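You operate a simulated robot arm through the tools that you are given. There is no shell and no other tool. Be economical: measure what you need, move in short steps, check, and stop when the job is done.

You run a simulated robot arm. Do the job below in one go: nothing can be reset, and whatever is moved stays where it is left.

Task
Gather the mugs on the tray, centre it and push the chair in.
Fine: all three upright, then the tray slid to the table's middle; the chair before the table goes under its edge. Set down upright: white mug, blue mug, green mug.
Where things are to end (x, y in the base frame): steel serving tray within 60 mm of [880, 200]; rush chair before the table within 70 mm of [750, 550].

It is judged by the outcome, as a careful person would: the job done as asked, and still so three seconds after it is handed in. It fails if anything else is knocked over, pushed out of place, dropped, spilled or broken.

Robot
A 5-joint arm with a two-finger parallel gripper on a trunk, on a base that drives. Base frame: it is fixed to the floor where the robot stands at the start and does not move with it; the origin is under the middle of the robot, x ahead of it, y to its left, z up; the surface under the hand at the start is at about z = 752. Lengths are in mm, angles in rad, forces in N, time in s.
It reaches about 1134 mm from its shoulder. Its first joint turns from -2.601 to 2.601 rad. Places, roughly: tray [600, 100, 800]. Payload 1.57 kg.
Tool frame: the origin (TCP) lies between the finger pads and is the grasp point; the fingertips stand 30 mm ahead of it; z points along the fingers, y is the line along which they close. The gripper opens to 110 mm. The fingers are 24 mm wide and 12 mm thick; the gripper's body (48 by 112 mm) begins 78 mm behind the TCP.
Orientation is that of the tool frame in the base frame, as a unit quaternion [x, y, z, w]. With the fingers straight down and closing along the base's y, the tool's x points along the base's -x, its y along +y and its z along -z.

Tools
- The arm moves only by the tool apply_moves. Its argument "steps" is one flat list of numbers, 7 for each row, row after row: the turn, a rotation vector about the tool's x, y, z in units of 4 degrees (1.0 is 4 degrees), then the shift along the tool's x, y, z in units of 25 mm (1.0 is 25 mm), then the closure, from 0 (fully open) to 1 (shut). In form: [wx, wy, wz, dx, dy, dz, hand, wx, wy, wz, dx, dy, dz, hand, ...]. A call has 1 to 20 rows; each row shifts and turns the commanded pose from where the row before left it, along the tool's axes as they then stand. A call with a number of a shift or a turn outside -1 to 1 is refused whole. A row lasts 0.2 s, in which the tool goes at most 50 mm and 0.15 rad; a call with a longer step from one row to the next is refused whole, and so is a gripper value outside its range. A pose out of reach is approached as far as the arm can. The call stops where the force on the tool passes 40 N (or 10 N more than at its start, if that is more) or the arm is blocked; 0.2 s more then pass. The fingers move at their own pace (about 153 mm/s each) and stop on an object; they squeeze with about 37 N. The grip force told is the motor's: it shows also when the fingers shut on nothing. Time passes only in rows, and 0.2 s behind the last, so rows that do not move let the fingers close. It gives the time, the measured TCP pose, the force on the tool (base axes), the opening and the grip force at its end, in the units of the frame above (readings bear some noise), with the torque about the TCP (base axes, N m) and any sound that the robot's microphone picked up, and new pictures: "views" is both (left out), scene, wrist or none.
- Cameras (640 x 400 px; columns grow to the right, rows downward): "scene" is now at [9.5, 181.3, 1686.3]; the picture's right is [0.11, -0.99, 0.00], its down [-0.91, -0.10, -0.40] and it looks along [0.39, 0.04, -0.92] (base axes); focal length 228 px, centre (320, 200). "wrist" rides on the gripper at [70, 16, -141] in the tool frame; the picture's right is [-0.23, 0.97, 0.00], its down [-0.85, -0.20, -0.48] and it looks along [-0.47, -0.11, 0.88] (tool axes); focal length 222 px, centre (320, 200). There is no depth. A picture from a camera that has moved, and an enlarged one, comes with that camera's place and axes in the base frame and with its lens.
- lift_body(by): slides the trunk up (or, below 0, down) by that many mm; the arm and the scene camera ride with it, the base frame stays. It gives what a move gives, with no picture.
- steer(legs): drives the robot by 1 to 6 legs, each [ahead, turn to the left] in mm and rad, along the robot's own axes; the way and the turn of a leg run together, so that a leg with both is an arc; at most 1500 mm and 3.142 rad a leg. The arm and the cameras ride along, it lands a little off, and it stops where it bumps. It gives what a move gives, and a new picture of the scene camera.
- head_to(pan, tilt): turns the head with the scene camera to pan (to the left, within 2.705 rad either way) and tilt (down, from -0.506 to 1.204), counted from straight ahead of the robot. It gives what a move gives, and a new picture of the scene camera.
- close_up(camera, box): a new picture of the part [left, top, right, bottom] of that camera's present view, enlarged. The clock stands still meanwhile.
- sign_off(): hands the job in; it is judged then, once.

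Work in short steps. Places have to be worked out from the pictures, the camera data and where the tool is seen: move nearer, look again, correct. Check each grasp and each placing, and mend what went wrong. You have 120 turns and 260 pictures in all, those below and enlarged ones among them. Open the gripper and draw the arm clear of the work before you hand the job in, unless the task says otherwise; then end with one line.

The tools are called after "Emit:" as name(argument=value, ...) on one line, values as JSON. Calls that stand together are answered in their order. apply_moves: Moves the arm, as the interface text tells. Its arguments: {"type":"object","properties":{"steps":{"type":"array","items":{"type":"number"}},"views":{"type":"string","enum":["both","scene","wrist","none"]}},"required":["steps"]} The other tools are called the same way: lift_body (by) slides the trunk up or down; steer (legs) drives the base; head_to (pan, tilt) turns the head that bears the scene camera; close_up (camera, box) takes an enlarged picture of a part of a camera's view; sign_off () hands the job in.

At the start:

```text
time_s: 0.0
eef_pos: [658.9, 170.4, 996.6]
tcp_rot: [0.005, 1.0, -0.001, 0.0]
ft_force: [-0.5, 0.6, 0.6]
ft_torque: [-0.02, 0.0, 0.01]
finger_gap: 110.0
gripper_force: 0.0
trunk travel left (down, up): [-730.0, 240.0]
robot x, y, heading: [-2.5, 3.7, 0.005]
head pan, tilt: [0.108, 1.164]
```

scene: 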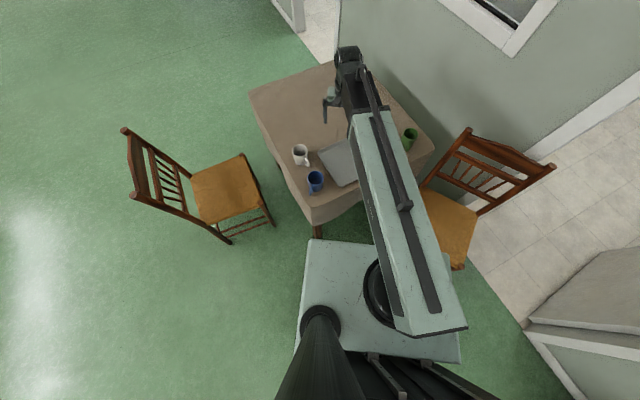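
wrist: 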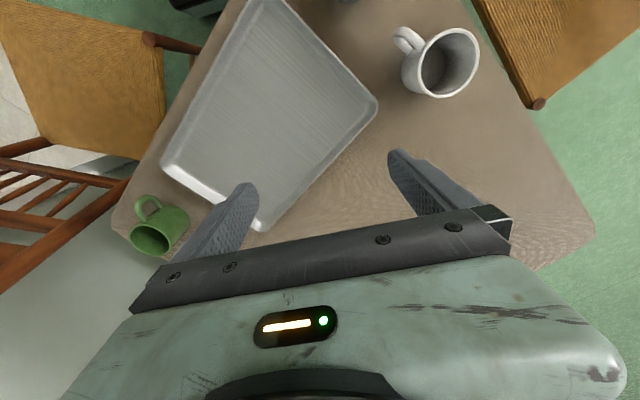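

I'll first look closely at the table, mugs and chairs to place everything.

Emit:
close_up(camera="scene", box=[240, 50, 480, 250])

Emit:
close_up(camera="wrist", box=[100, 0, 500, 260])

Emit:
close_up(camera="scene", box=[110, 110, 290, 260])

```text
2.00 times, centred on (360, 150) of scene
camera zoom: at [9.5, 181.3, 1686.3], right [0.11, -0.99, 0.0], down [-0.91, -0.1, -0.4], along [0.39, 0.04, -0.92], focal length 456 px, centre (240, 300)
```

zoom: 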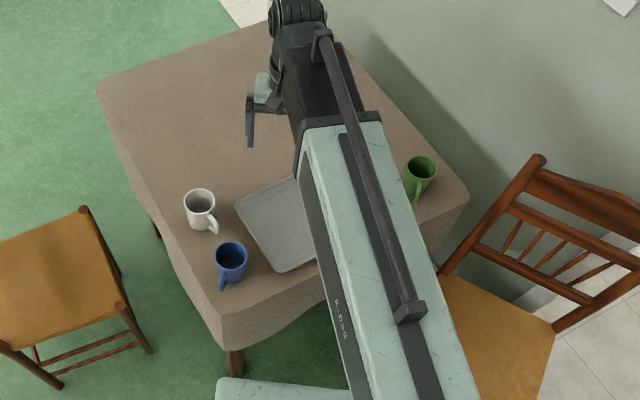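

```text
1.54 times, centred on (300, 130) of wrist
camera zoom: at [589.1, 185.2, 1137.4], right [0.24, 0.97, 0.0], down [0.85, -0.21, 0.48], along [0.47, -0.11, -0.88], focal length 342 px, centre (351, 308)
```

zoom: 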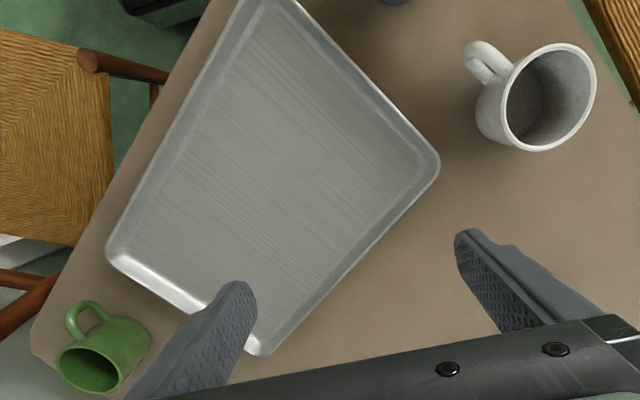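

```text
2.67 times, centred on (200, 185) of scene
camera zoom: at [9.5, 181.3, 1686.3], right [0.11, -0.99, 0.0], down [-0.91, -0.1, -0.4], along [0.39, 0.04, -0.92], focal length 608 px, centre (640, 240)
```

zoom: 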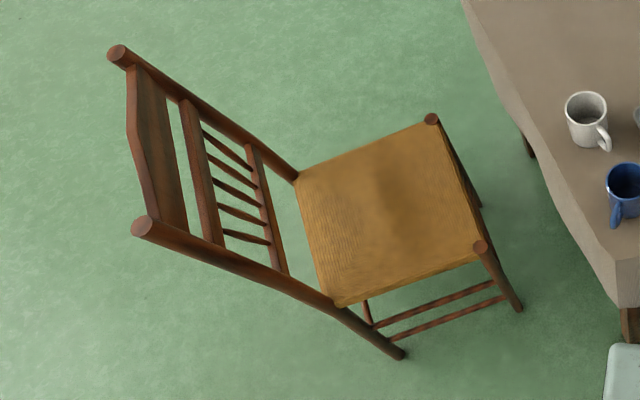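

The mugs are all upright. I judge white at about [609,332], blue [466,248], green [748,-160], tray centre [652,73] with its long axis along (0.57,-0.82). I'll go above the white mug with the fingers turned across its handle and look.

Emit:
apply_moves(steps=[0, 0, 0, 0.286, 0.926, 0, 0, 0, 0, 0, 0.286, 0.926, 0, 0, 0, 0, 0, 0.286, 0.926, 0, 0, 0, 0, 0, 0.286, 0.926, 0, 0, 0, 0, 0, 0.286, 0.926, 0, 0, 0, 0, 0, 0.286, 0.926, 0, 0, 0, 0, 0, 0.286, 0.926, 0, 0, 0, 0, -1, 0, 0, 0, 0, 0, 0, -1, 0, 0, 0, 0, 0, 0, -1, 0, 0, 0, 0, 0, 0, -1, 0, 0, 0, 0, 0, 0, -1, 0, 0, 0, 0, 0, 0, -1, 0, 0, 0, 0, 0, 0, -1, 0, 0, 0, 0, 0, 0, -1, 0, 0, 0, 0, 0, 0, -1, 0, 0, 0, 0, 0, 0, -1, 0, 0, 0, 0, 0, 0, -1, 0, 0, 0, 0, 0, 0, -1, 0, 0, 0, 0])

```text
time_s: 4.0
eef_pos: [609.2, 333.0, 996.9]
tcp_rot: [-0.403, 0.915, 0.0, 0.0]
ft_force: [0.4, -0.2, 0.1]
ft_torque: [0.0, 0.03, 0.0]
finger_gap: 110.0
gripper_force: 0.0
trunk travel left (down, up): [-730.0, 240.0]
robot x, y, heading: [-1.2, 4.1, 0.003]
head pan, tilt: [0.108, 1.164]
camera scene: at [9.5, 181.4, 1686.3], right [0.11, -0.99, 0.0], down [-0.91, -0.1, -0.4], along [0.39, 0.04, -0.92], focal length 228 px, centre (320, 200)
camera wrist: at [551.4, 291.0, 1137.4], right [-0.56, 0.83, 0.0], down [0.72, 0.5, 0.48], along [0.4, 0.27, -0.88], focal length 222 px, centre (320, 200)
```

scene: 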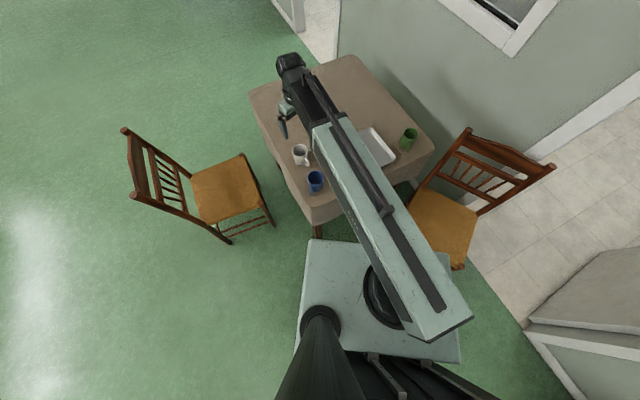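
wrist: 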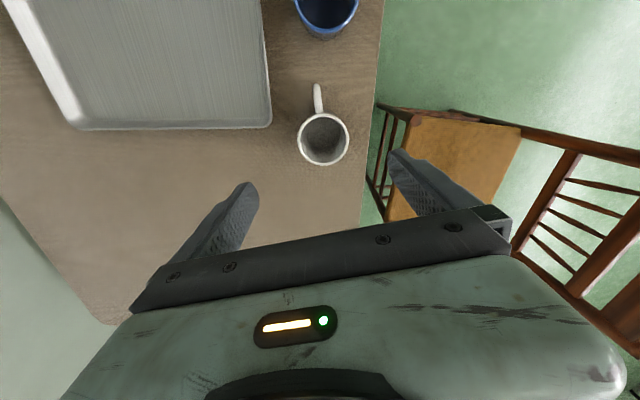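

The white mug's rim works out at [608,332], right under the TCP, with the handle in line with the picture. I descend to z≈810 and close.

Emit:
apply_moves(steps=[0, 0, 0, 0, 0, 0.935, 0, 0, 0, 0, 0, 0, 0.935, 0, 0, 0, 0, 0, 0, 0.935, 0, 0, 0, 0, 0, 0, 0.935, 0, 0, 0, 0, 0, 0, 0.935, 0, 0, 0, 0, 0, 0, 0.935, 0, 0, 0, 0, 0, 0, 0.935, 0, 0, 0, 0, 0, 0, 0.935, 0, 0, 0, 0, 0, 0, 0, 0])

```text
time_s: 6.0
eef_pos: [610.4, 332.7, 997.9]
tcp_rot: [-0.402, 0.915, -0.001, 0.0]
ft_force: [-0.4, -0.2, 0.1]
ft_torque: [0.0, -0.02, 0.04]
finger_gap: 110.2
gripper_force: 0.1
out of reach, approached as far as the arm can: row 1, 2, 3, 4, 5, 6, 7, 8
trunk travel left (down, up): [-730.0, 240.0]
robot x, y, heading: [-1.1, 3.6, 0.0]
head pan, tilt: [0.108, 1.164]
camera scene: at [9.4, 181.4, 1686.3], right [0.11, -0.99, 0.0], down [-0.91, -0.1, -0.4], along [0.39, 0.04, -0.92], focal length 228 px, centre (320, 200)
camera wrist: at [551.3, 291.0, 1137.4], right [-0.56, 0.83, 0.0], down [0.72, 0.5, 0.48], along [0.4, 0.27, -0.88], focal length 222 px, centre (320, 200)
```

scene: 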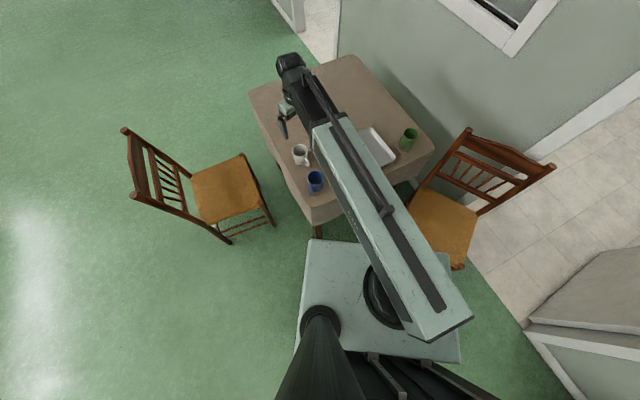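
wrist: 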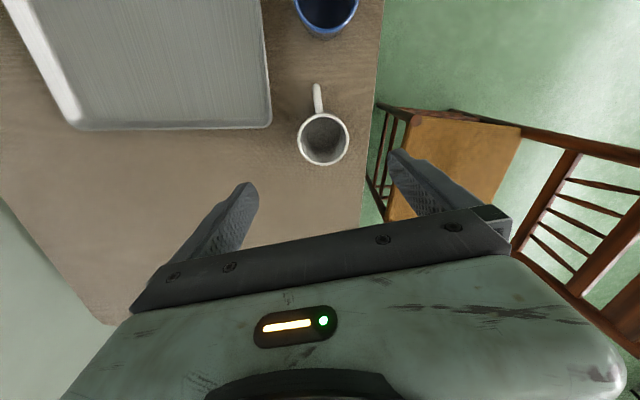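

Lower is out of the arm's range, so I use the trunk to go down instead, in parts.

Emit:
lift_body(by=-120)

Emit:
close_up(camera="wrist", box=[160, 0, 480, 200])

```text
time_s: 7.5
eef_pos: [610.4, 333.3, 876.3]
tcp_rot: [-0.403, 0.915, 0.001, 0.0]
ft_force: [1.1, 0.9, 0.4]
ft_torque: [0.01, -0.04, 0.0]
finger_gap: 109.8
gripper_force: 0.1
trunk travel left (down, up): [-610.0, 360.0]
robot x, y, heading: [-4.4, 2.1, 0.002]
head pan, tilt: [0.108, 1.164]
```

```text
2.00 times, centred on (320, 100) of wrist
camera zoom: at [551.3, 291.0, 1017.4], right [-0.56, 0.83, 0.0], down [0.72, 0.5, 0.48], along [0.4, 0.27, -0.88], focal length 444 px, centre (320, 400)
```

zoom: 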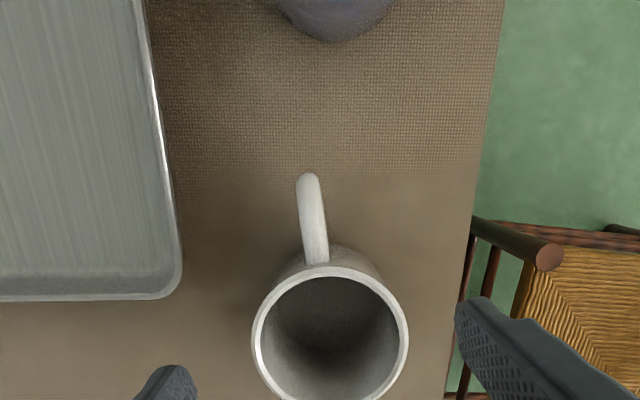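

The mug sits between the fingers; rim is nearer z≈825. I lower 80 mm more so the pads span its middle.

Emit:
lift_body(by=-78)

Emit:
close_up(camera="wrist", box=[160, 50, 480, 250])

```text
time_s: 8.7
eef_pos: [610.7, 333.8, 799.4]
tcp_rot: [-0.403, 0.915, 0.0, 0.0]
ft_force: [0.7, 0.5, -0.8]
ft_torque: [-0.06, 0.0, 0.01]
finger_gap: 110.0
gripper_force: 0.0
trunk travel left (down, up): [-532.0, 438.0]
robot x, y, heading: [0.1, 2.7, 0.004]
head pan, tilt: [0.108, 1.164]
```

```text
2.00 times, centred on (320, 150) of wrist
camera zoom: at [551.3, 291.0, 939.4], right [-0.56, 0.83, 0.0], down [0.72, 0.5, 0.48], along [0.4, 0.27, -0.88], focal length 444 px, centre (320, 300)
```

zoom: 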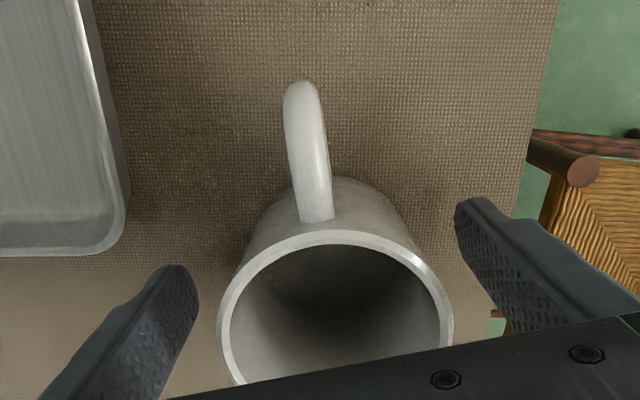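

The mug is squarely between the fingers. I close.

Emit:
apply_moves(steps=[0, 0, 0, 0, 0, 0, 1, 0, 0, 0, 0, 0, 0, 1, 0, 0, 0, 0, 0, 0, 1], views="wrist")

```text
time_s: 9.4
eef_pos: [609.4, 333.9, 798.4]
tcp_rot: [-0.403, 0.915, 0.0, 0.0]
ft_force: [-0.3, 0.7, 2.2]
ft_torque: [-0.1, 0.02, -0.01]
finger_gap: 70.6
gripper_force: 37.2
trunk travel left (down, up): [-532.0, 438.0]
robot x, y, heading: [-3.6, 5.5, 0.003]
head pan, tilt: [0.108, 1.164]
camera wrist: at [551.2, 291.1, 939.5], right [-0.56, 0.83, 0.0], down [0.72, 0.5, 0.48], along [0.4, 0.27, -0.88], focal length 222 px, centre (320, 200)
```

wrist: 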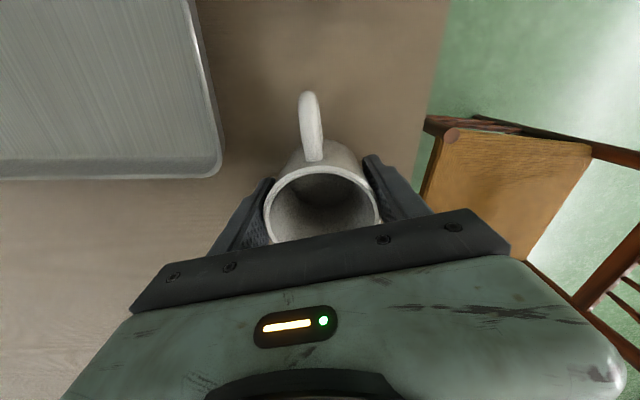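

Grip holds at 70.6 mm. I lift, carry over the tray's left end and start turning.

Emit:
apply_moves(steps=[0, 0, 0, 0, 0, -1, 1, 0, 0, 0, 0, 0, -1, 1, 0, 0, 0, 0, 0, -1, 1, 0, 0, 0, 0, 0, -1, 1, 0, 0, 0, 0.862, -0.776, 0, 1, 0, 0, 0, 0.862, -0.776, 0, 1, 0, 0, 0, 0.862, -0.776, 0, 1, 0, 0, 0, 0.862, -0.776, 0, 1, 0, 0, 0, 0.862, -0.776, 0, 1, 0, 0, 0, 0.862, -0.776, 0, 1, 0, 0, 1, 0, 0, 0, 1, 0, 0, 1, 0, 0, 0, 1, 0, 0, 1, 0, 0, 0, 1, 0, 0, 1, 0, 0, 0, 1, 0, 0, 1, 0, 0, 0, 1, 0, 0, 1, 0, 0, 0, 1, 0, 0, 1, 0, 0, 0, 1, 0, 0, 1, 0, 0, 0, 1, 0, 0, 1, 0, 0, 0, 1, 0, 0, 1, 0, 0, 0, 1], views="none")

Emit:
apply_moves(steps=[0, 0, 1, 0, 0, 0, 1, 0, 0, 1, 0, 0, 0, 1, 0, 0, 1, 0, 0, 0, 1, 0, 0, 1, 0, 0, 0, 1, 0, 0, 1, 0, 0, 0, 1])

```text
time_s: 13.7
eef_pos: [608.1, 158.7, 798.3]
tcp_rot: [-0.065, 0.998, 0.0, 0.0]
ft_force: [2.5, -0.8, 2.1]
ft_torque: [-0.14, -0.02, 0.07]
finger_gap: 70.8
gripper_force: 36.8
out of reach, approached as far as the arm can: row 1, 2, 3, 4
trunk travel left (down, up): [-532.0, 438.0]
robot x, y, heading: [-2.6, 2.9, 0.001]
head pan, tilt: [0.108, 1.164]
```

```text
time_s: 14.8
eef_pos: [609.2, 159.6, 798.0]
tcp_rot: [0.11, 0.994, 0.0, 0.0]
ft_force: [0.7, -1.9, 2.0]
ft_torque: [-0.09, 0.02, 0.06]
finger_gap: 71.0
gripper_force: 37.5
trunk travel left (down, up): [-532.0, 438.0]
robot x, y, heading: [-1.1, 9.0, -0.002]
head pan, tilt: [0.108, 1.164]
camera scene: at [9.4, 181.2, 1488.3], right [0.11, -0.99, 0.0], down [-0.91, -0.1, -0.4], along [0.39, 0.04, -0.92], focal length 228 px, centre (320, 200)
camera wrist: at [544.2, 188.4, 939.4], right [0.43, 0.9, 0.0], down [0.79, -0.38, 0.48], along [0.43, -0.21, -0.88], focal length 222 px, centre (320, 200)
```

scene: 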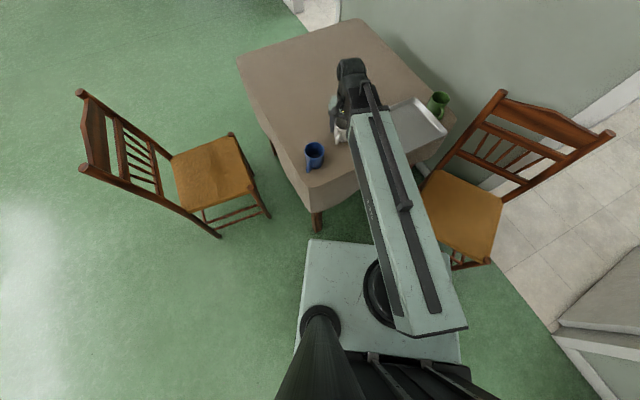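
wrist: 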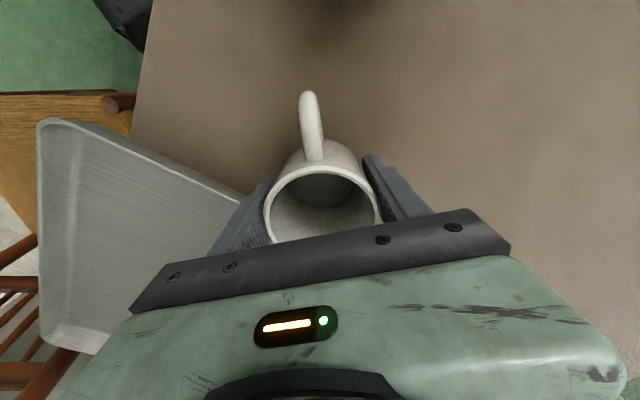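

Height evidently comes only from the trunk: the mug slid along the table and nudged the tray (both still upright). I raise the trunk 120 mm and look afresh.

Emit:
lift_body(by=130)

Emit:
apply_moves(steps=[0, 0, 0, 0, 0, 0, 1])

Emit:
close_up(camera="scene", box=[280, 40, 480, 240])

```text
time_s: 16.4
eef_pos: [608.8, 159.9, 927.5]
tcp_rot: [0.109, 0.994, 0.0, 0.0]
ft_force: [0.1, 0.5, -2.3]
ft_torque: [-0.01, 0.02, 0.05]
finger_gap: 70.7
gripper_force: 36.7
trunk travel left (down, up): [-662.0, 308.0]
robot x, y, heading: [0.6, 3.4, 0.003]
head pan, tilt: [0.108, 1.164]
```

```text
time_s: 16.8
eef_pos: [609.5, 159.3, 928.7]
tcp_rot: [0.108, 0.994, 0.0, 0.0]
ft_force: [-0.2, 0.0, -2.6]
ft_torque: [-0.02, -0.02, -0.02]
finger_gap: 70.7
gripper_force: 37.0
trunk travel left (down, up): [-662.0, 308.0]
robot x, y, heading: [-2.9, 3.3, 0.004]
head pan, tilt: [0.108, 1.164]
camera scene: at [9.6, 181.4, 1618.3], right [0.11, -0.99, 0.0], down [-0.91, -0.1, -0.4], along [0.39, 0.04, -0.92], focal length 228 px, centre (320, 200)
camera wrist: at [544.3, 188.5, 1069.3], right [0.43, 0.9, 0.0], down [0.79, -0.38, 0.48], along [0.43, -0.21, -0.88], focal length 222 px, centre (320, 200)
```

scene: 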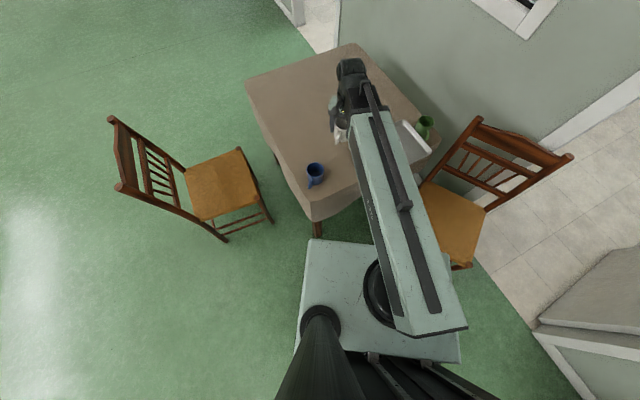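
wrist: 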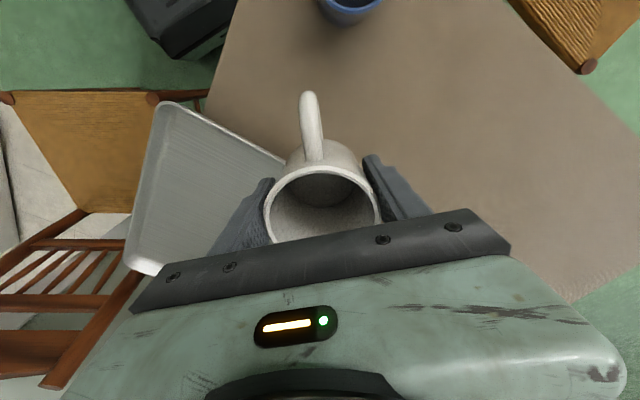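

```text
2.00 times, centred on (380, 140) of scene
camera zoom: at [9.6, 181.4, 1618.3], right [0.11, -0.99, 0.0], down [-0.91, -0.1, -0.4], along [0.39, 0.04, -0.92], focal length 456 px, centre (200, 320)
```

zoom: 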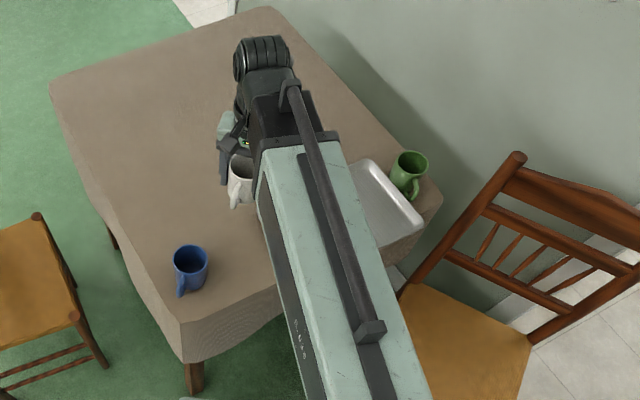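

The tray now lies at about [657,-66], overhanging the near-right edge a little but stable, and it touches the green mug (still upright, ~[762,-202]). I carry the white mug over the tray's left end.

Emit:
apply_moves(steps=[0, 0, 0, -0.24, -0.923, 0, 1, 0, 0, 0, -0.24, -0.923, 0, 1, 0, 0, 0, -0.24, -0.923, 0, 1, 0, 0, 0, -0.24, -0.923, 0, 1, 0, 0, 0, -0.24, -0.923, 0, 1, 0, 0, 0, -0.24, -0.923, 0, 1])

```text
time_s: 18.2
eef_pos: [613.6, 15.2, 927.9]
tcp_rot: [0.109, 0.994, 0.0, 0.0]
ft_force: [-0.2, -0.3, -2.0]
ft_torque: [-0.06, 0.01, 0.0]
finger_gap: 70.3
gripper_force: 36.9
trunk travel left (down, up): [-662.0, 308.0]
robot x, y, heading: [-4.7, 7.0, 0.007]
head pan, tilt: [0.108, 1.164]
camera scene: at [9.6, 181.4, 1618.3], right [0.11, -0.99, 0.0], down [-0.91, -0.1, -0.4], along [0.39, 0.04, -0.92], focal length 228 px, centre (320, 200)
camera wrist: at [549.8, 44.7, 1069.3], right [0.43, 0.9, 0.0], down [0.79, -0.38, 0.48], along [0.43, -0.21, -0.88], focal length 222 px, centre (320, 200)
```

scene: 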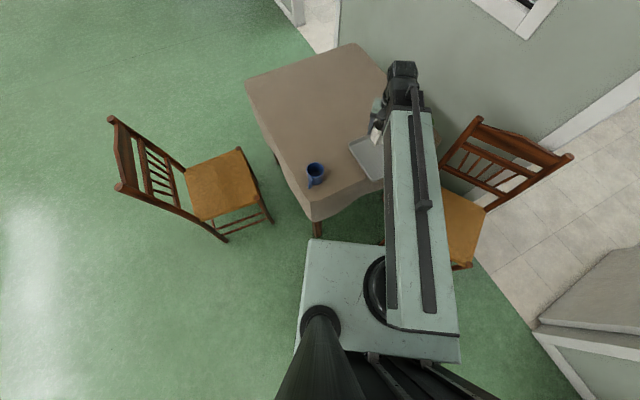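
wrist: 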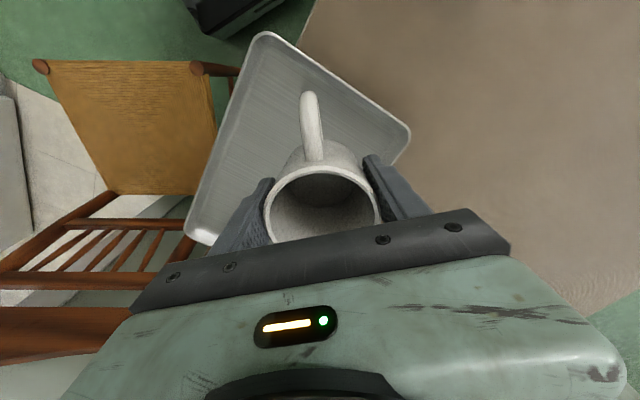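

The tray's corners now give centre ≈[662,-68]; the mug is over s≈-95 mm from it, 8 mm inboard. I lower towards the tray floor.

Emit:
lift_body(by=-120)

Emit:
close_up(camera="wrist", box=[160, 30, 480, 230])

```text
time_s: 19.7
eef_pos: [614.0, 15.7, 808.4]
tcp_rot: [0.109, 0.994, 0.0, 0.001]
ft_force: [-0.2, 0.0, -1.3]
ft_torque: [0.02, 0.0, 0.01]
finger_gap: 70.5
gripper_force: 37.1
trunk travel left (down, up): [-542.0, 428.0]
robot x, y, heading: [-1.4, 4.4, -0.002]
head pan, tilt: [0.108, 1.164]
```

```text
2.00 times, centred on (320, 130) of wrist
camera zoom: at [549.8, 44.9, 949.4], right [0.43, 0.9, 0.0], down [0.79, -0.38, 0.48], along [0.43, -0.21, -0.88], focal length 444 px, centre (320, 340)
```

zoom: 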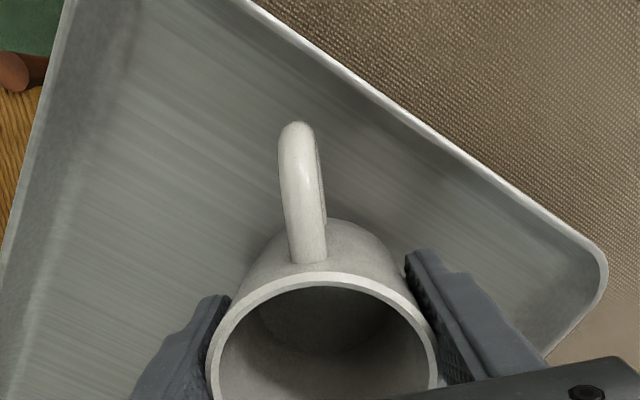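

Well inside the tray and not yet fully bearing; I lower a few mm more.

Emit:
lift_body(by=-5)

```text
time_s: 20.3
eef_pos: [614.1, 16.0, 803.0]
tcp_rot: [0.109, 0.994, -0.001, 0.0]
ft_force: [-0.3, 0.1, -0.5]
ft_torque: [-0.04, 0.05, 0.01]
finger_gap: 70.7
gripper_force: 36.9
trunk travel left (down, up): [-537.0, 433.0]
robot x, y, heading: [-1.1, 5.0, 0.0]
head pan, tilt: [0.108, 1.164]
```

Emit:
lift_body(by=-3)

```text
time_s: 20.8
eef_pos: [613.2, 16.5, 800.2]
tcp_rot: [0.108, 0.994, 0.0, 0.002]
ft_force: [9.7, 3.2, 29.9]
ft_torque: [-0.11, 0.03, 0.16]
finger_gap: 70.7
gripper_force: 36.9
trunk travel left (down, up): [-534.0, 436.0]
robot x, y, heading: [0.5, 5.4, 0.001]
head pan, tilt: [0.108, 1.164]
```

The mug bears on the tray (30 N). I open to about 88 mm and then raise.

Emit:
apply_moves(steps=[0, 0, 0, 0, 0, 0, 0.2, 0, 0, 0, 0, 0, 0, 0.2], views="none")

Emit:
lift_body(by=130)

Emit:
apply_moves(steps=[0, 0, 0, 0, 0, 0, 0.2])

```text
time_s: 21.4
eef_pos: [613.5, 15.8, 800.8]
tcp_rot: [0.109, 0.994, 0.0, 0.0]
ft_force: [0.5, 0.8, 0.4]
ft_torque: [-0.02, 0.03, 0.0]
finger_gap: 87.9
gripper_force: 0.1
trunk travel left (down, up): [-534.0, 436.0]
robot x, y, heading: [0.5, 3.3, 0.002]
head pan, tilt: [0.108, 1.164]
```

```text
time_s: 23.0
eef_pos: [614.7, 14.8, 929.4]
tcp_rot: [0.109, 0.994, 0.0, -0.001]
ft_force: [-2.0, -0.2, 0.5]
ft_torque: [0.01, -0.01, 0.01]
finger_gap: 88.0
gripper_force: 0.0
trunk travel left (down, up): [-664.0, 306.0]
robot x, y, heading: [-3.1, 1.3, 0.007]
head pan, tilt: [0.108, 1.164]
```

```text
time_s: 23.4
eef_pos: [613.0, 15.2, 930.8]
tcp_rot: [0.11, 0.994, 0.001, 0.0]
ft_force: [0.5, -0.2, 0.4]
ft_torque: [0.02, -0.02, -0.01]
finger_gap: 88.0
gripper_force: 0.1
trunk travel left (down, up): [-664.0, 306.0]
robot x, y, heading: [-2.5, 5.2, 0.003]
head pan, tilt: [0.108, 1.164]
camera scene: at [9.4, 181.3, 1620.3], right [0.11, -0.99, 0.0], down [-0.91, -0.1, -0.4], along [0.39, 0.04, -0.92], focal length 228 px, centre (320, 200)
camera wrist: at [549.7, 44.8, 1071.4], right [0.43, 0.9, 0.0], down [0.79, -0.38, 0.48], along [0.43, -0.21, -0.88], focal length 222 px, centre (320, 200)
```

scene: 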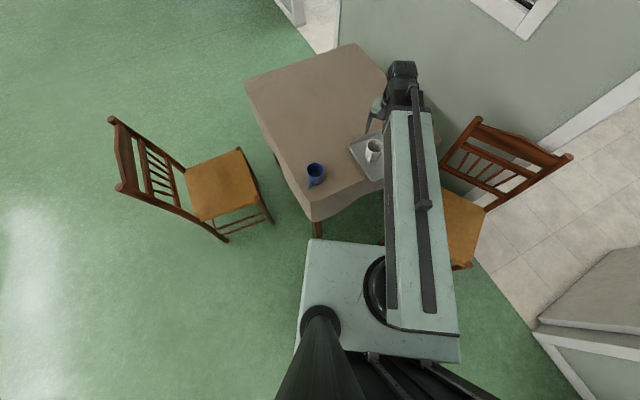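
wrist: 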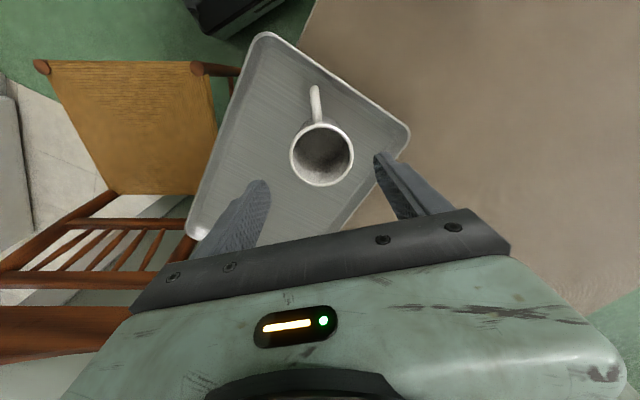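

White stands upright on the tray. Now over to the blue mug at about [472,249].

Emit:
apply_moves(steps=[0, 0, 0, 0.94, 0.99, 0, 0, 0, 0, 0, 0.94, 0.99, 0, 0, 0, 0, 0, 0.94, 0.99, 0, 0, 0, 0, 0, 0.94, 0.99, 0, 0, 0, 0, 0, 0.94, 0.99, 0, 0, 0, 0, 0, 0.94, 0.99, 0, 0, 0, 0, 0, 0.94, 0.99, 0, 0, 0, 0, 0, 0.94, 0.99, 0, 0])

```text
time_s: 25.2
eef_pos: [504.4, 262.0, 930.9]
tcp_rot: [0.11, 0.994, -0.001, -0.001]
ft_force: [0.1, 0.5, 0.2]
ft_torque: [0.06, 0.04, 0.03]
finger_gap: 110.2
gripper_force: 0.0
out of reach, approached as far as the arm can: row 4, 5, 6, 7
trunk travel left (down, up): [-664.0, 306.0]
robot x, y, heading: [-4.8, 5.5, 0.001]
head pan, tilt: [0.108, 1.164]
camera scene: at [9.4, 181.3, 1620.3], right [0.11, -0.99, 0.0], down [-0.91, -0.1, -0.4], along [0.39, 0.04, -0.92], focal length 228 px, centre (320, 200)
camera wrist: at [440.2, 291.5, 1071.5], right [0.43, 0.9, 0.0], down [0.79, -0.38, 0.48], along [0.43, -0.21, -0.88], focal length 222 px, centre (320, 200)
```

scene: 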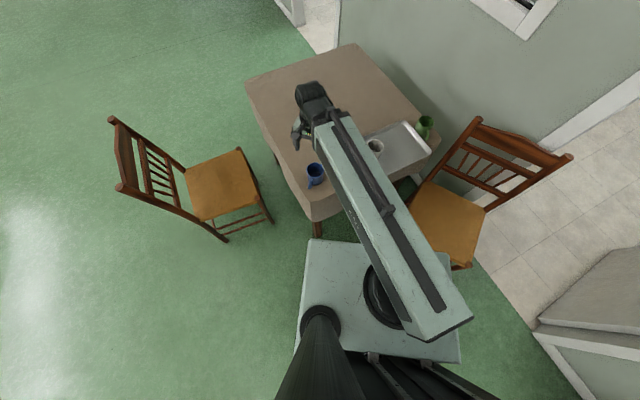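
wrist: 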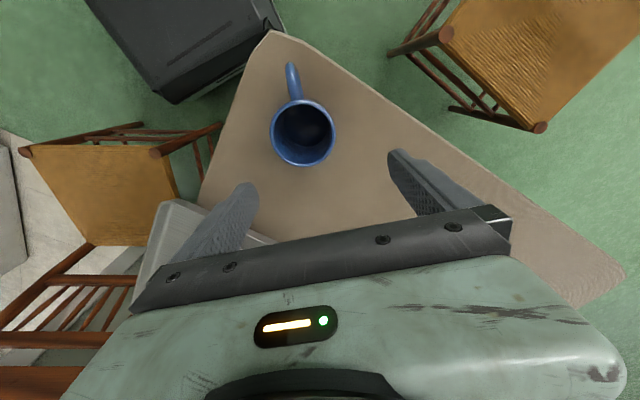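

The blue mug is at [477,253], inside the arm's minimum reach; I back the base 70 mm.

Emit:
steer(legs=[[-70, 0]])

```text
time_s: 26.2
eef_pos: [433.2, 260.4, 930.2]
tcp_rot: [0.108, 0.994, -0.001, -0.001]
ft_force: [-0.9, 0.9, -0.5]
ft_torque: [0.0, -0.01, -0.02]
finger_gap: 109.9
gripper_force: 0.1
trunk travel left (down, up): [-664.0, 306.0]
robot x, y, heading: [-72.5, 3.5, 0.002]
head pan, tilt: [0.108, 1.164]
camera scene: at [-61.1, 181.3, 1620.3], right [0.11, -0.99, 0.0], down [-0.91, -0.1, -0.4], along [0.39, 0.04, -0.92], focal length 228 px, centre (320, 200)
```

scene: 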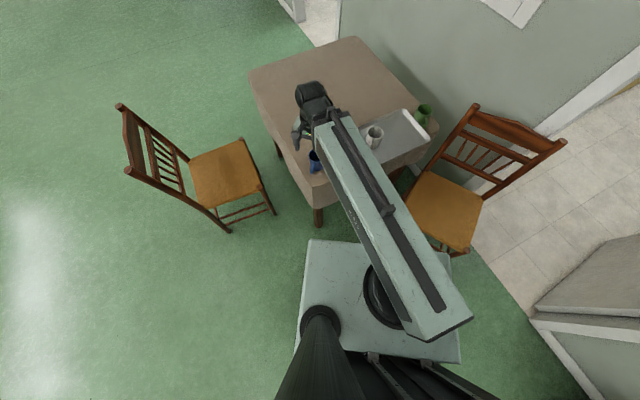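

Now I centre over the blue mug and look.

Emit:
apply_moves(steps=[0, 0, 0, -0.89, 0.05, 0, 0, 0, 0, 0, -0.89, 0.05, 0, 0, 0, 0, 0, 0, 0, 0, 0], views="wrist")

```text
time_s: 27.0
eef_pos: [478.2, 254.8, 931.0]
tcp_rot: [0.108, 0.994, -0.001, -0.001]
ft_force: [-0.2, -0.2, -0.4]
ft_torque: [0.0, 0.0, -0.02]
finger_gap: 110.0
gripper_force: 0.1
trunk travel left (down, up): [-664.0, 306.0]
robot x, y, heading: [-73.0, 6.6, 0.001]
head pan, tilt: [0.108, 1.164]
camera wrist: at [413.6, 283.3, 1071.5], right [0.43, 0.9, 0.0], down [0.79, -0.38, 0.48], along [0.43, -0.21, -0.88], focal length 222 px, centre (320, 200)
```

wrist: 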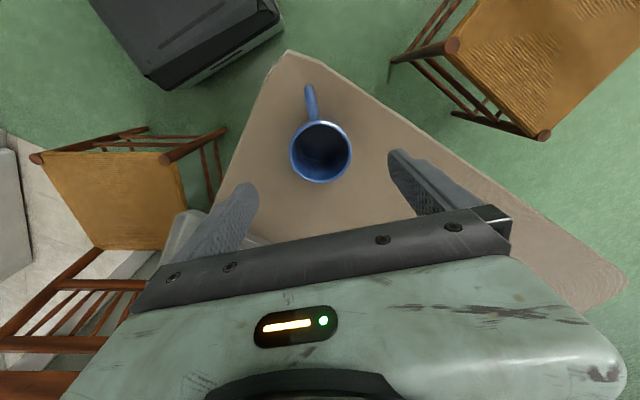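

Its picture place matches a centred mug (like the released white one). I lower 130 mm and grip.

Emit:
lift_body(by=-131)

Emit:
apply_moves(steps=[0, 0, 0, 0, 0, 0, 1, 0, 0, 0, 0, 0, 0, 1, 0, 0, 0, 0, 0, 0, 1], views="wrist")

Emit:
lift_body(by=150)

```text
time_s: 28.6
eef_pos: [477.2, 253.9, 798.6]
tcp_rot: [0.109, 0.994, -0.001, -0.002]
ft_force: [0.2, -0.2, 0.2]
ft_torque: [0.01, -0.01, -0.01]
finger_gap: 109.9
gripper_force: 0.0
trunk travel left (down, up): [-533.0, 437.0]
robot x, y, heading: [-75.4, 2.2, 0.002]
head pan, tilt: [0.108, 1.164]
```

```text
time_s: 29.4
eef_pos: [477.1, 252.2, 798.7]
tcp_rot: [0.108, 0.994, -0.001, -0.001]
ft_force: [-0.3, -0.5, 1.3]
ft_torque: [0.07, 0.03, 0.0]
finger_gap: 71.0
gripper_force: 37.4
trunk travel left (down, up): [-533.0, 437.0]
robot x, y, heading: [-73.7, 5.0, 0.001]
head pan, tilt: [0.108, 1.164]
camera wrist: at [413.3, 283.3, 940.6], right [0.43, 0.9, 0.0], down [0.79, -0.38, 0.48], along [0.43, -0.21, -0.88], focal length 222 px, centre (320, 200)
```

wrist: 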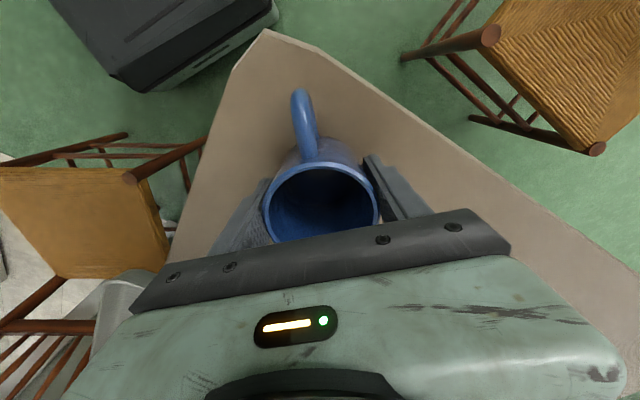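

```text
time_s: 31.1
eef_pos: [476.2, 254.1, 949.3]
tcp_rot: [0.11, 0.994, 0.0, -0.001]
ft_force: [0.1, -0.3, -1.7]
ft_torque: [0.01, -0.02, -0.01]
finger_gap: 70.8
gripper_force: 36.8
trunk travel left (down, up): [-683.0, 287.0]
robot x, y, heading: [-73.3, 4.1, 0.001]
head pan, tilt: [0.108, 1.164]
```

Blue is held. I carry it high to the tray's middle, [666,-65].

Emit:
apply_moves(steps=[0, 0, 0, -0.92, -0.982, 0, 1, 0, 0, 0, -0.92, -0.982, 0, 1, 0, 0, 0, -0.92, -0.982, 0, 1, 0, 0, 0, -0.92, -0.982, 0, 1, 0, 0, 0, -0.92, -0.982, 0, 1, 0, 0, 0, -0.92, -0.982, 0, 1, 0, 0, 0, -0.92, -0.982, 0, 1, 0, 0, 0, -0.92, -0.982, 0, 1, 0, 0, 0, -0.92, -0.982, 0, 1, 0, 0, 0, -0.92, -0.982, 0, 1, 0, 0, 0, -0.92, -0.982, 0, 1, 0, 0, 0, 0, 0, 0, 1])

Emit:
close_up(camera="wrist", box=[160, 0, 480, 240])

```text
time_s: 33.7
eef_pos: [665.2, -65.1, 949.1]
tcp_rot: [0.108, 0.994, -0.001, -0.001]
ft_force: [-0.2, 0.0, -1.9]
ft_torque: [0.03, 0.02, 0.02]
finger_gap: 71.0
gripper_force: 37.4
trunk travel left (down, up): [-683.0, 287.0]
robot x, y, heading: [-71.6, 5.3, -0.0]
head pan, tilt: [0.108, 1.164]
camera scene: at [-61.0, 181.0, 1639.3], right [0.11, -0.99, 0.0], down [-0.91, -0.1, -0.4], along [0.39, 0.04, -0.92], focal length 228 px, centre (320, 200)
camera wrist: at [602.0, -36.0, 1090.3], right [0.43, 0.9, 0.0], down [0.79, -0.38, 0.48], along [0.43, -0.21, -0.88], focal length 222 px, centre (320, 200)
```

scene: 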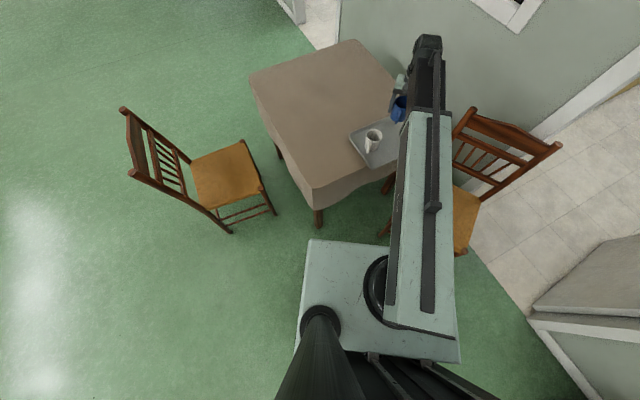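
wrist: 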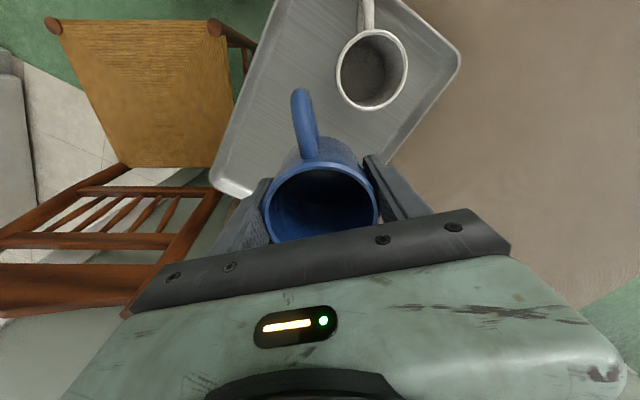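

```text
1.67 times, centred on (320, 120) of wrist
camera zoom: at [602.0, -36.0, 1090.3], right [0.43, 0.9, 0.0], down [0.79, -0.38, 0.48], along [0.43, -0.21, -0.88], focal length 370 px, centre (320, 333)
```

zoom: 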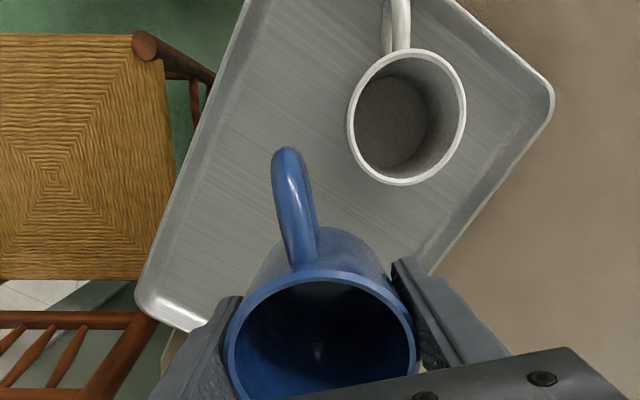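

Tray centre re-checks at [664,-70]; blue clears white by ~25 mm. I lower onto the tray.

Emit:
lift_body(by=-141)

Emit:
close_up(camera="wrist", box=[160, 0, 480, 240])

Emit:
lift_body(by=-6)

```text
time_s: 35.4
eef_pos: [665.5, -64.7, 808.4]
tcp_rot: [0.11, 0.994, -0.001, -0.001]
ft_force: [0.2, 0.1, -1.5]
ft_torque: [0.01, -0.02, 0.02]
finger_gap: 70.6
gripper_force: 37.0
trunk travel left (down, up): [-542.0, 428.0]
robot x, y, heading: [-72.0, 5.4, 0.002]
head pan, tilt: [0.108, 1.164]
```

```text
1.67 times, centred on (320, 120) of wrist
camera zoom: at [601.8, -35.5, 949.4], right [0.43, 0.9, 0.0], down [0.79, -0.38, 0.48], along [0.43, -0.21, -0.88], focal length 370 px, centre (320, 333)
```

zoom: 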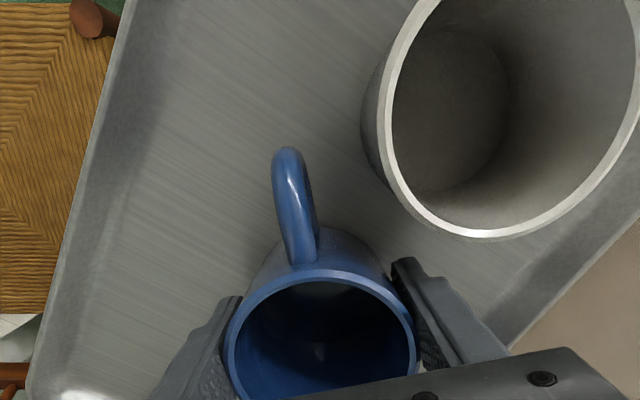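

```text
time_s: 36.0
eef_pos: [665.9, -64.5, 804.5]
tcp_rot: [0.11, 0.994, -0.001, 0.001]
ft_force: [11.8, -0.9, 29.5]
ft_torque: [0.0, 0.24, 0.03]
finger_gap: 71.2
gripper_force: 37.4
trunk travel left (down, up): [-536.0, 434.0]
robot x, y, heading: [-69.6, 4.3, 0.003]
head pan, tilt: [0.108, 1.164]
```

Blue bears on the tray. I release and rise.

Emit:
apply_moves(steps=[0, 0, 0, 0, 0, 0, 0.2, 0, 0, 0, 0, 0, 0, 0.2], views="none")

Emit:
lift_body(by=150)

Emit:
apply_moves(steps=[0, 0, 0, 0, 0, 0, 0.2])

```text
time_s: 36.5
eef_pos: [665.5, -65.0, 802.1]
tcp_rot: [0.108, 0.994, -0.001, -0.001]
ft_force: [-0.3, -0.6, 0.0]
ft_torque: [-0.05, -0.01, -0.03]
finger_gap: 87.9
gripper_force: 0.1
trunk travel left (down, up): [-536.0, 434.0]
robot x, y, heading: [-73.8, 3.5, 0.004]
head pan, tilt: [0.108, 1.164]
```

```text
time_s: 38.3
eef_pos: [665.8, -65.2, 952.4]
tcp_rot: [0.109, 0.994, -0.001, -0.001]
ft_force: [-0.4, 0.7, 0.0]
ft_torque: [-0.01, -0.02, -0.01]
finger_gap: 88.1
gripper_force: 0.0
trunk travel left (down, up): [-686.0, 284.0]
robot x, y, heading: [-72.6, 3.7, 0.004]
head pan, tilt: [0.108, 1.164]
```

```text
time_s: 38.7
eef_pos: [665.4, -63.4, 952.6]
tcp_rot: [0.109, 0.994, -0.001, -0.001]
ft_force: [-0.7, 0.0, 0.0]
ft_torque: [-0.01, -0.02, 0.02]
finger_gap: 88.2
gripper_force: 0.2
trunk travel left (down, up): [-686.0, 284.0]
robot x, y, heading: [-72.9, 4.0, 0.004]
head pan, tilt: [0.108, 1.164]
camera scene: at [-61.3, 181.2, 1642.3], right [0.11, -0.99, 0.0], down [-0.91, -0.1, -0.4], along [0.39, 0.04, -0.92], focal length 228 px, centre (320, 200)
camera wrist: at [601.7, -35.5, 1093.5], right [0.43, 0.9, 0.0], down [0.79, -0.38, 0.48], along [0.43, -0.21, -0.88], focal length 222 px, centre (320, 200)
```

scene: 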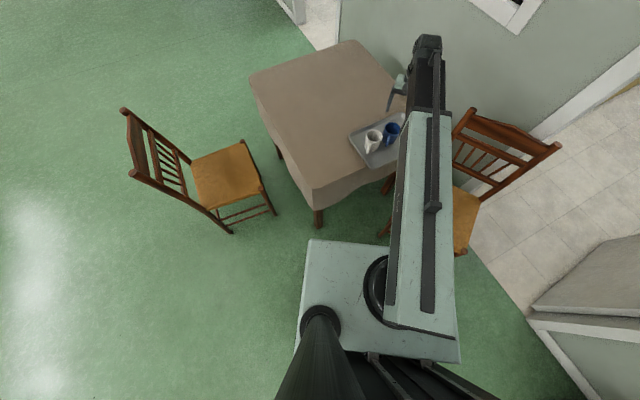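
wrist: 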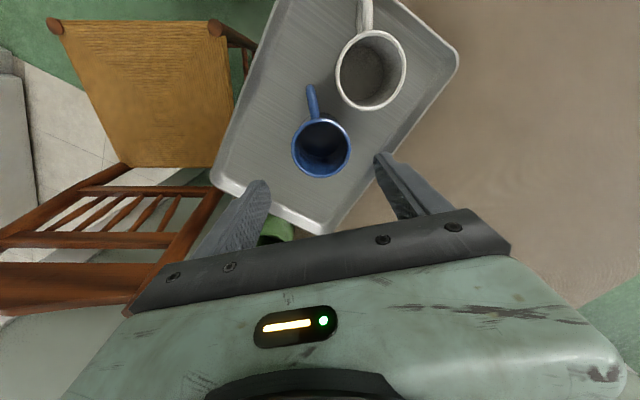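

Both stand well. The green mug shows beyond the tray's far end; I go above it and look.

Emit:
apply_moves(steps=[0, 0, 0, -0.99, -0.92, 0, 0, 0, 0, 0, -0.99, -0.92, 0, 0, 0, 0, 0, -0.99, -0.92, 0, 0, 0, 0, 0, -0.99, -0.92, 0, 0, 0, 0, 0, -0.99, -0.92, 0, 0, 0, 0, 0, 0, 0, 0, 0], views="wrist")

Emit:
close_up(camera="wrist", box=[160, 30, 480, 230])

```text
time_s: 40.1
eef_pos: [763.4, -204.9, 952.4]
tcp_rot: [0.108, 0.994, -0.001, -0.001]
ft_force: [-0.6, -0.3, -0.6]
ft_torque: [0.01, -0.02, -0.01]
finger_gap: 110.0
gripper_force: 0.1
trunk travel left (down, up): [-686.0, 284.0]
robot x, y, heading: [-75.2, -0.2, 0.0]
head pan, tilt: [0.108, 1.164]
camera wrist: at [699.3, -175.3, 1093.4], right [0.43, 0.9, 0.0], down [0.79, -0.38, 0.48], along [0.43, -0.21, -0.88], focal length 222 px, centre (320, 200)
```

wrist: 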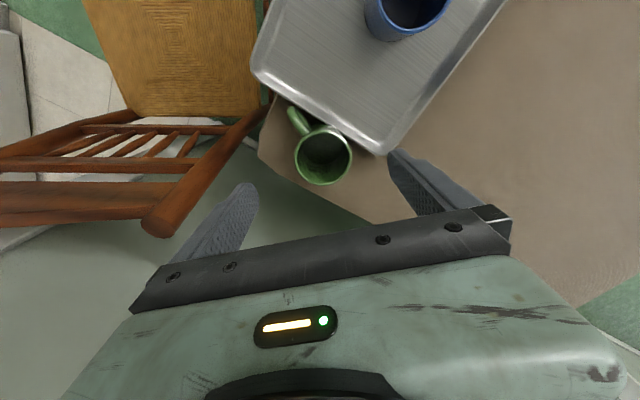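

```text
2.00 times, centred on (320, 130) of wrist
camera zoom: at [699.3, -175.3, 1093.4], right [0.43, 0.9, 0.0], down [0.79, -0.38, 0.48], along [0.43, -0.21, -0.88], focal length 444 px, centre (320, 340)
```

zoom: 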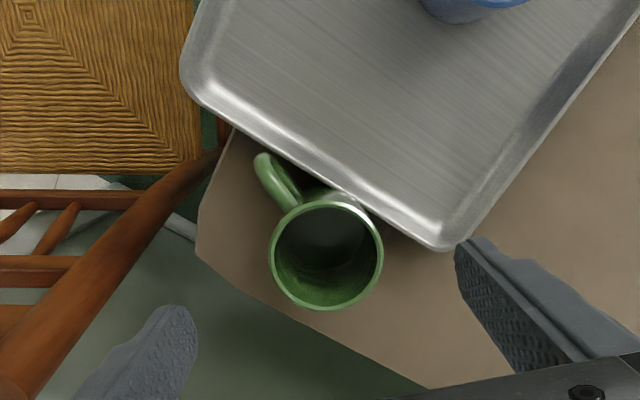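

Green is at [775,-209], handle pointing about 191°. I shift there and turn the closing axis to about 50° to clear both handle and tray.

Emit:
apply_moves(steps=[0, 0, 0, -0.5, -0.05, 0, 0, 0, 0, 1, 0, 0, 0, 0, 0, 0, 1, 0, 0, 0, 0, 0, 0, 1, 0, 0, 0, 0, 0, 0, 1, 0, 0, 0, 0, 0, 0, 1, 0, 0, 0, 0, 0, 0, 1, 0, 0, 0, 0, 0, 0, 1, 0, 0, 0, 0, 0, 0, 0, 0, 0, 0, 0], views="wrist")

Emit:
close_up(camera="wrist", box=[160, 30, 480, 230])

```text
time_s: 42.1
eef_pos: [774.1, -208.4, 952.6]
tcp_rot: [0.347, 0.938, -0.001, -0.001]
ft_force: [0.7, -0.2, 0.5]
ft_torque: [0.02, 0.0, 0.02]
finger_gap: 110.1
gripper_force: 0.0
trunk travel left (down, up): [-686.0, 284.0]
robot x, y, heading: [-71.2, 8.0, 0.002]
head pan, tilt: [0.108, 1.164]
camera wrist: at [731.5, -151.4, 1093.4], right [0.81, 0.59, 0.0], down [0.52, -0.71, 0.48], along [0.28, -0.39, -0.88], focal length 222 px, centre (320, 200)
```

wrist: 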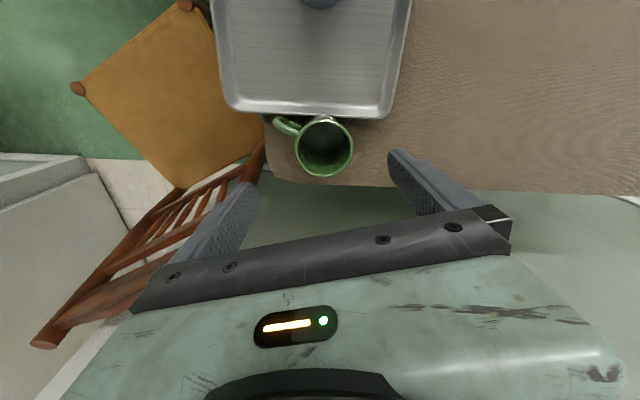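

```text
2.00 times, centred on (320, 130) of wrist
camera zoom: at [731.5, -151.4, 1093.4], right [0.81, 0.59, 0.0], down [0.52, -0.71, 0.48], along [0.28, -0.39, -0.88], focal length 444 px, centre (320, 340)
```

zoom: 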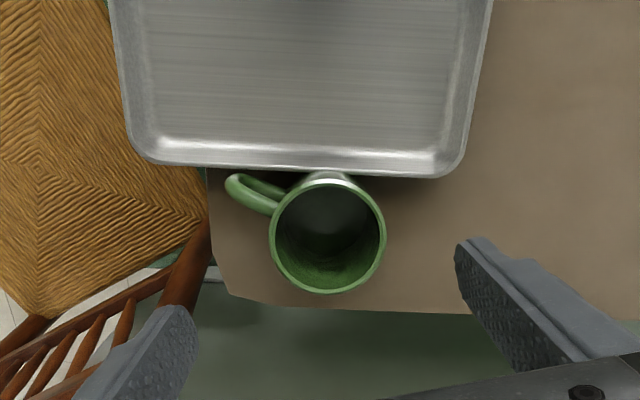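

The handle lies about 36° off the finger line; I turn back 4° and narrow the opening to 88 mm so both fingers clear handle and tray, then lower.

Emit:
apply_moves(steps=[0, 0, -1, 0, 0, 0, 0.2, 0, 0, 0, -0.04, 0.04, 0, 0.2, 0, 0, 0, 0, 0, 0, 0.2], views="none")

Emit:
lift_body(by=-110)

Emit:
close_up(camera="wrist", box=[160, 60, 480, 260])

```text
time_s: 42.9
eef_pos: [775.3, -207.2, 953.1]
tcp_rot: [0.313, 0.95, 0.0, 0.0]
ft_force: [-0.1, 0.3, 0.0]
ft_torque: [-0.01, -0.03, -0.01]
finger_gap: 87.9
gripper_force: 0.0
trunk travel left (down, up): [-686.0, 284.0]
robot x, y, heading: [-71.0, 6.9, 0.001]
head pan, tilt: [0.108, 1.164]
```

```text
time_s: 44.3
eef_pos: [774.8, -208.1, 842.6]
tcp_rot: [0.313, 0.95, 0.0, -0.001]
ft_force: [-0.7, -0.4, -0.1]
ft_torque: [-0.01, -0.02, -0.02]
finger_gap: 87.9
gripper_force: 0.0
trunk travel left (down, up): [-576.0, 394.0]
robot x, y, heading: [-73.3, 3.0, 0.003]
head pan, tilt: [0.108, 1.164]
```

```text
2.00 times, centred on (320, 160) of wrist
camera zoom: at [729.0, -154.8, 983.4], right [0.76, 0.65, 0.0], down [0.57, -0.67, 0.48], along [0.31, -0.37, -0.88], focal length 444 px, centre (320, 280)
```

zoom: 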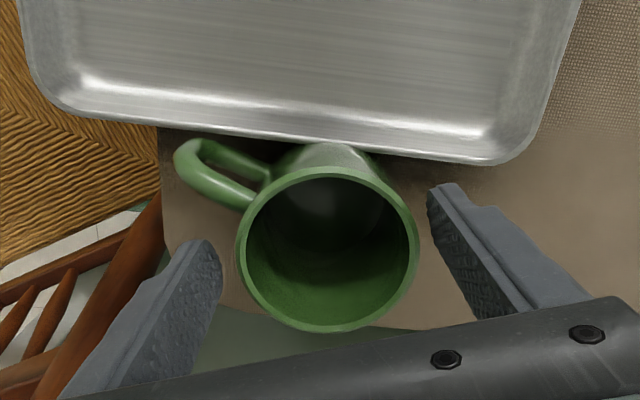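

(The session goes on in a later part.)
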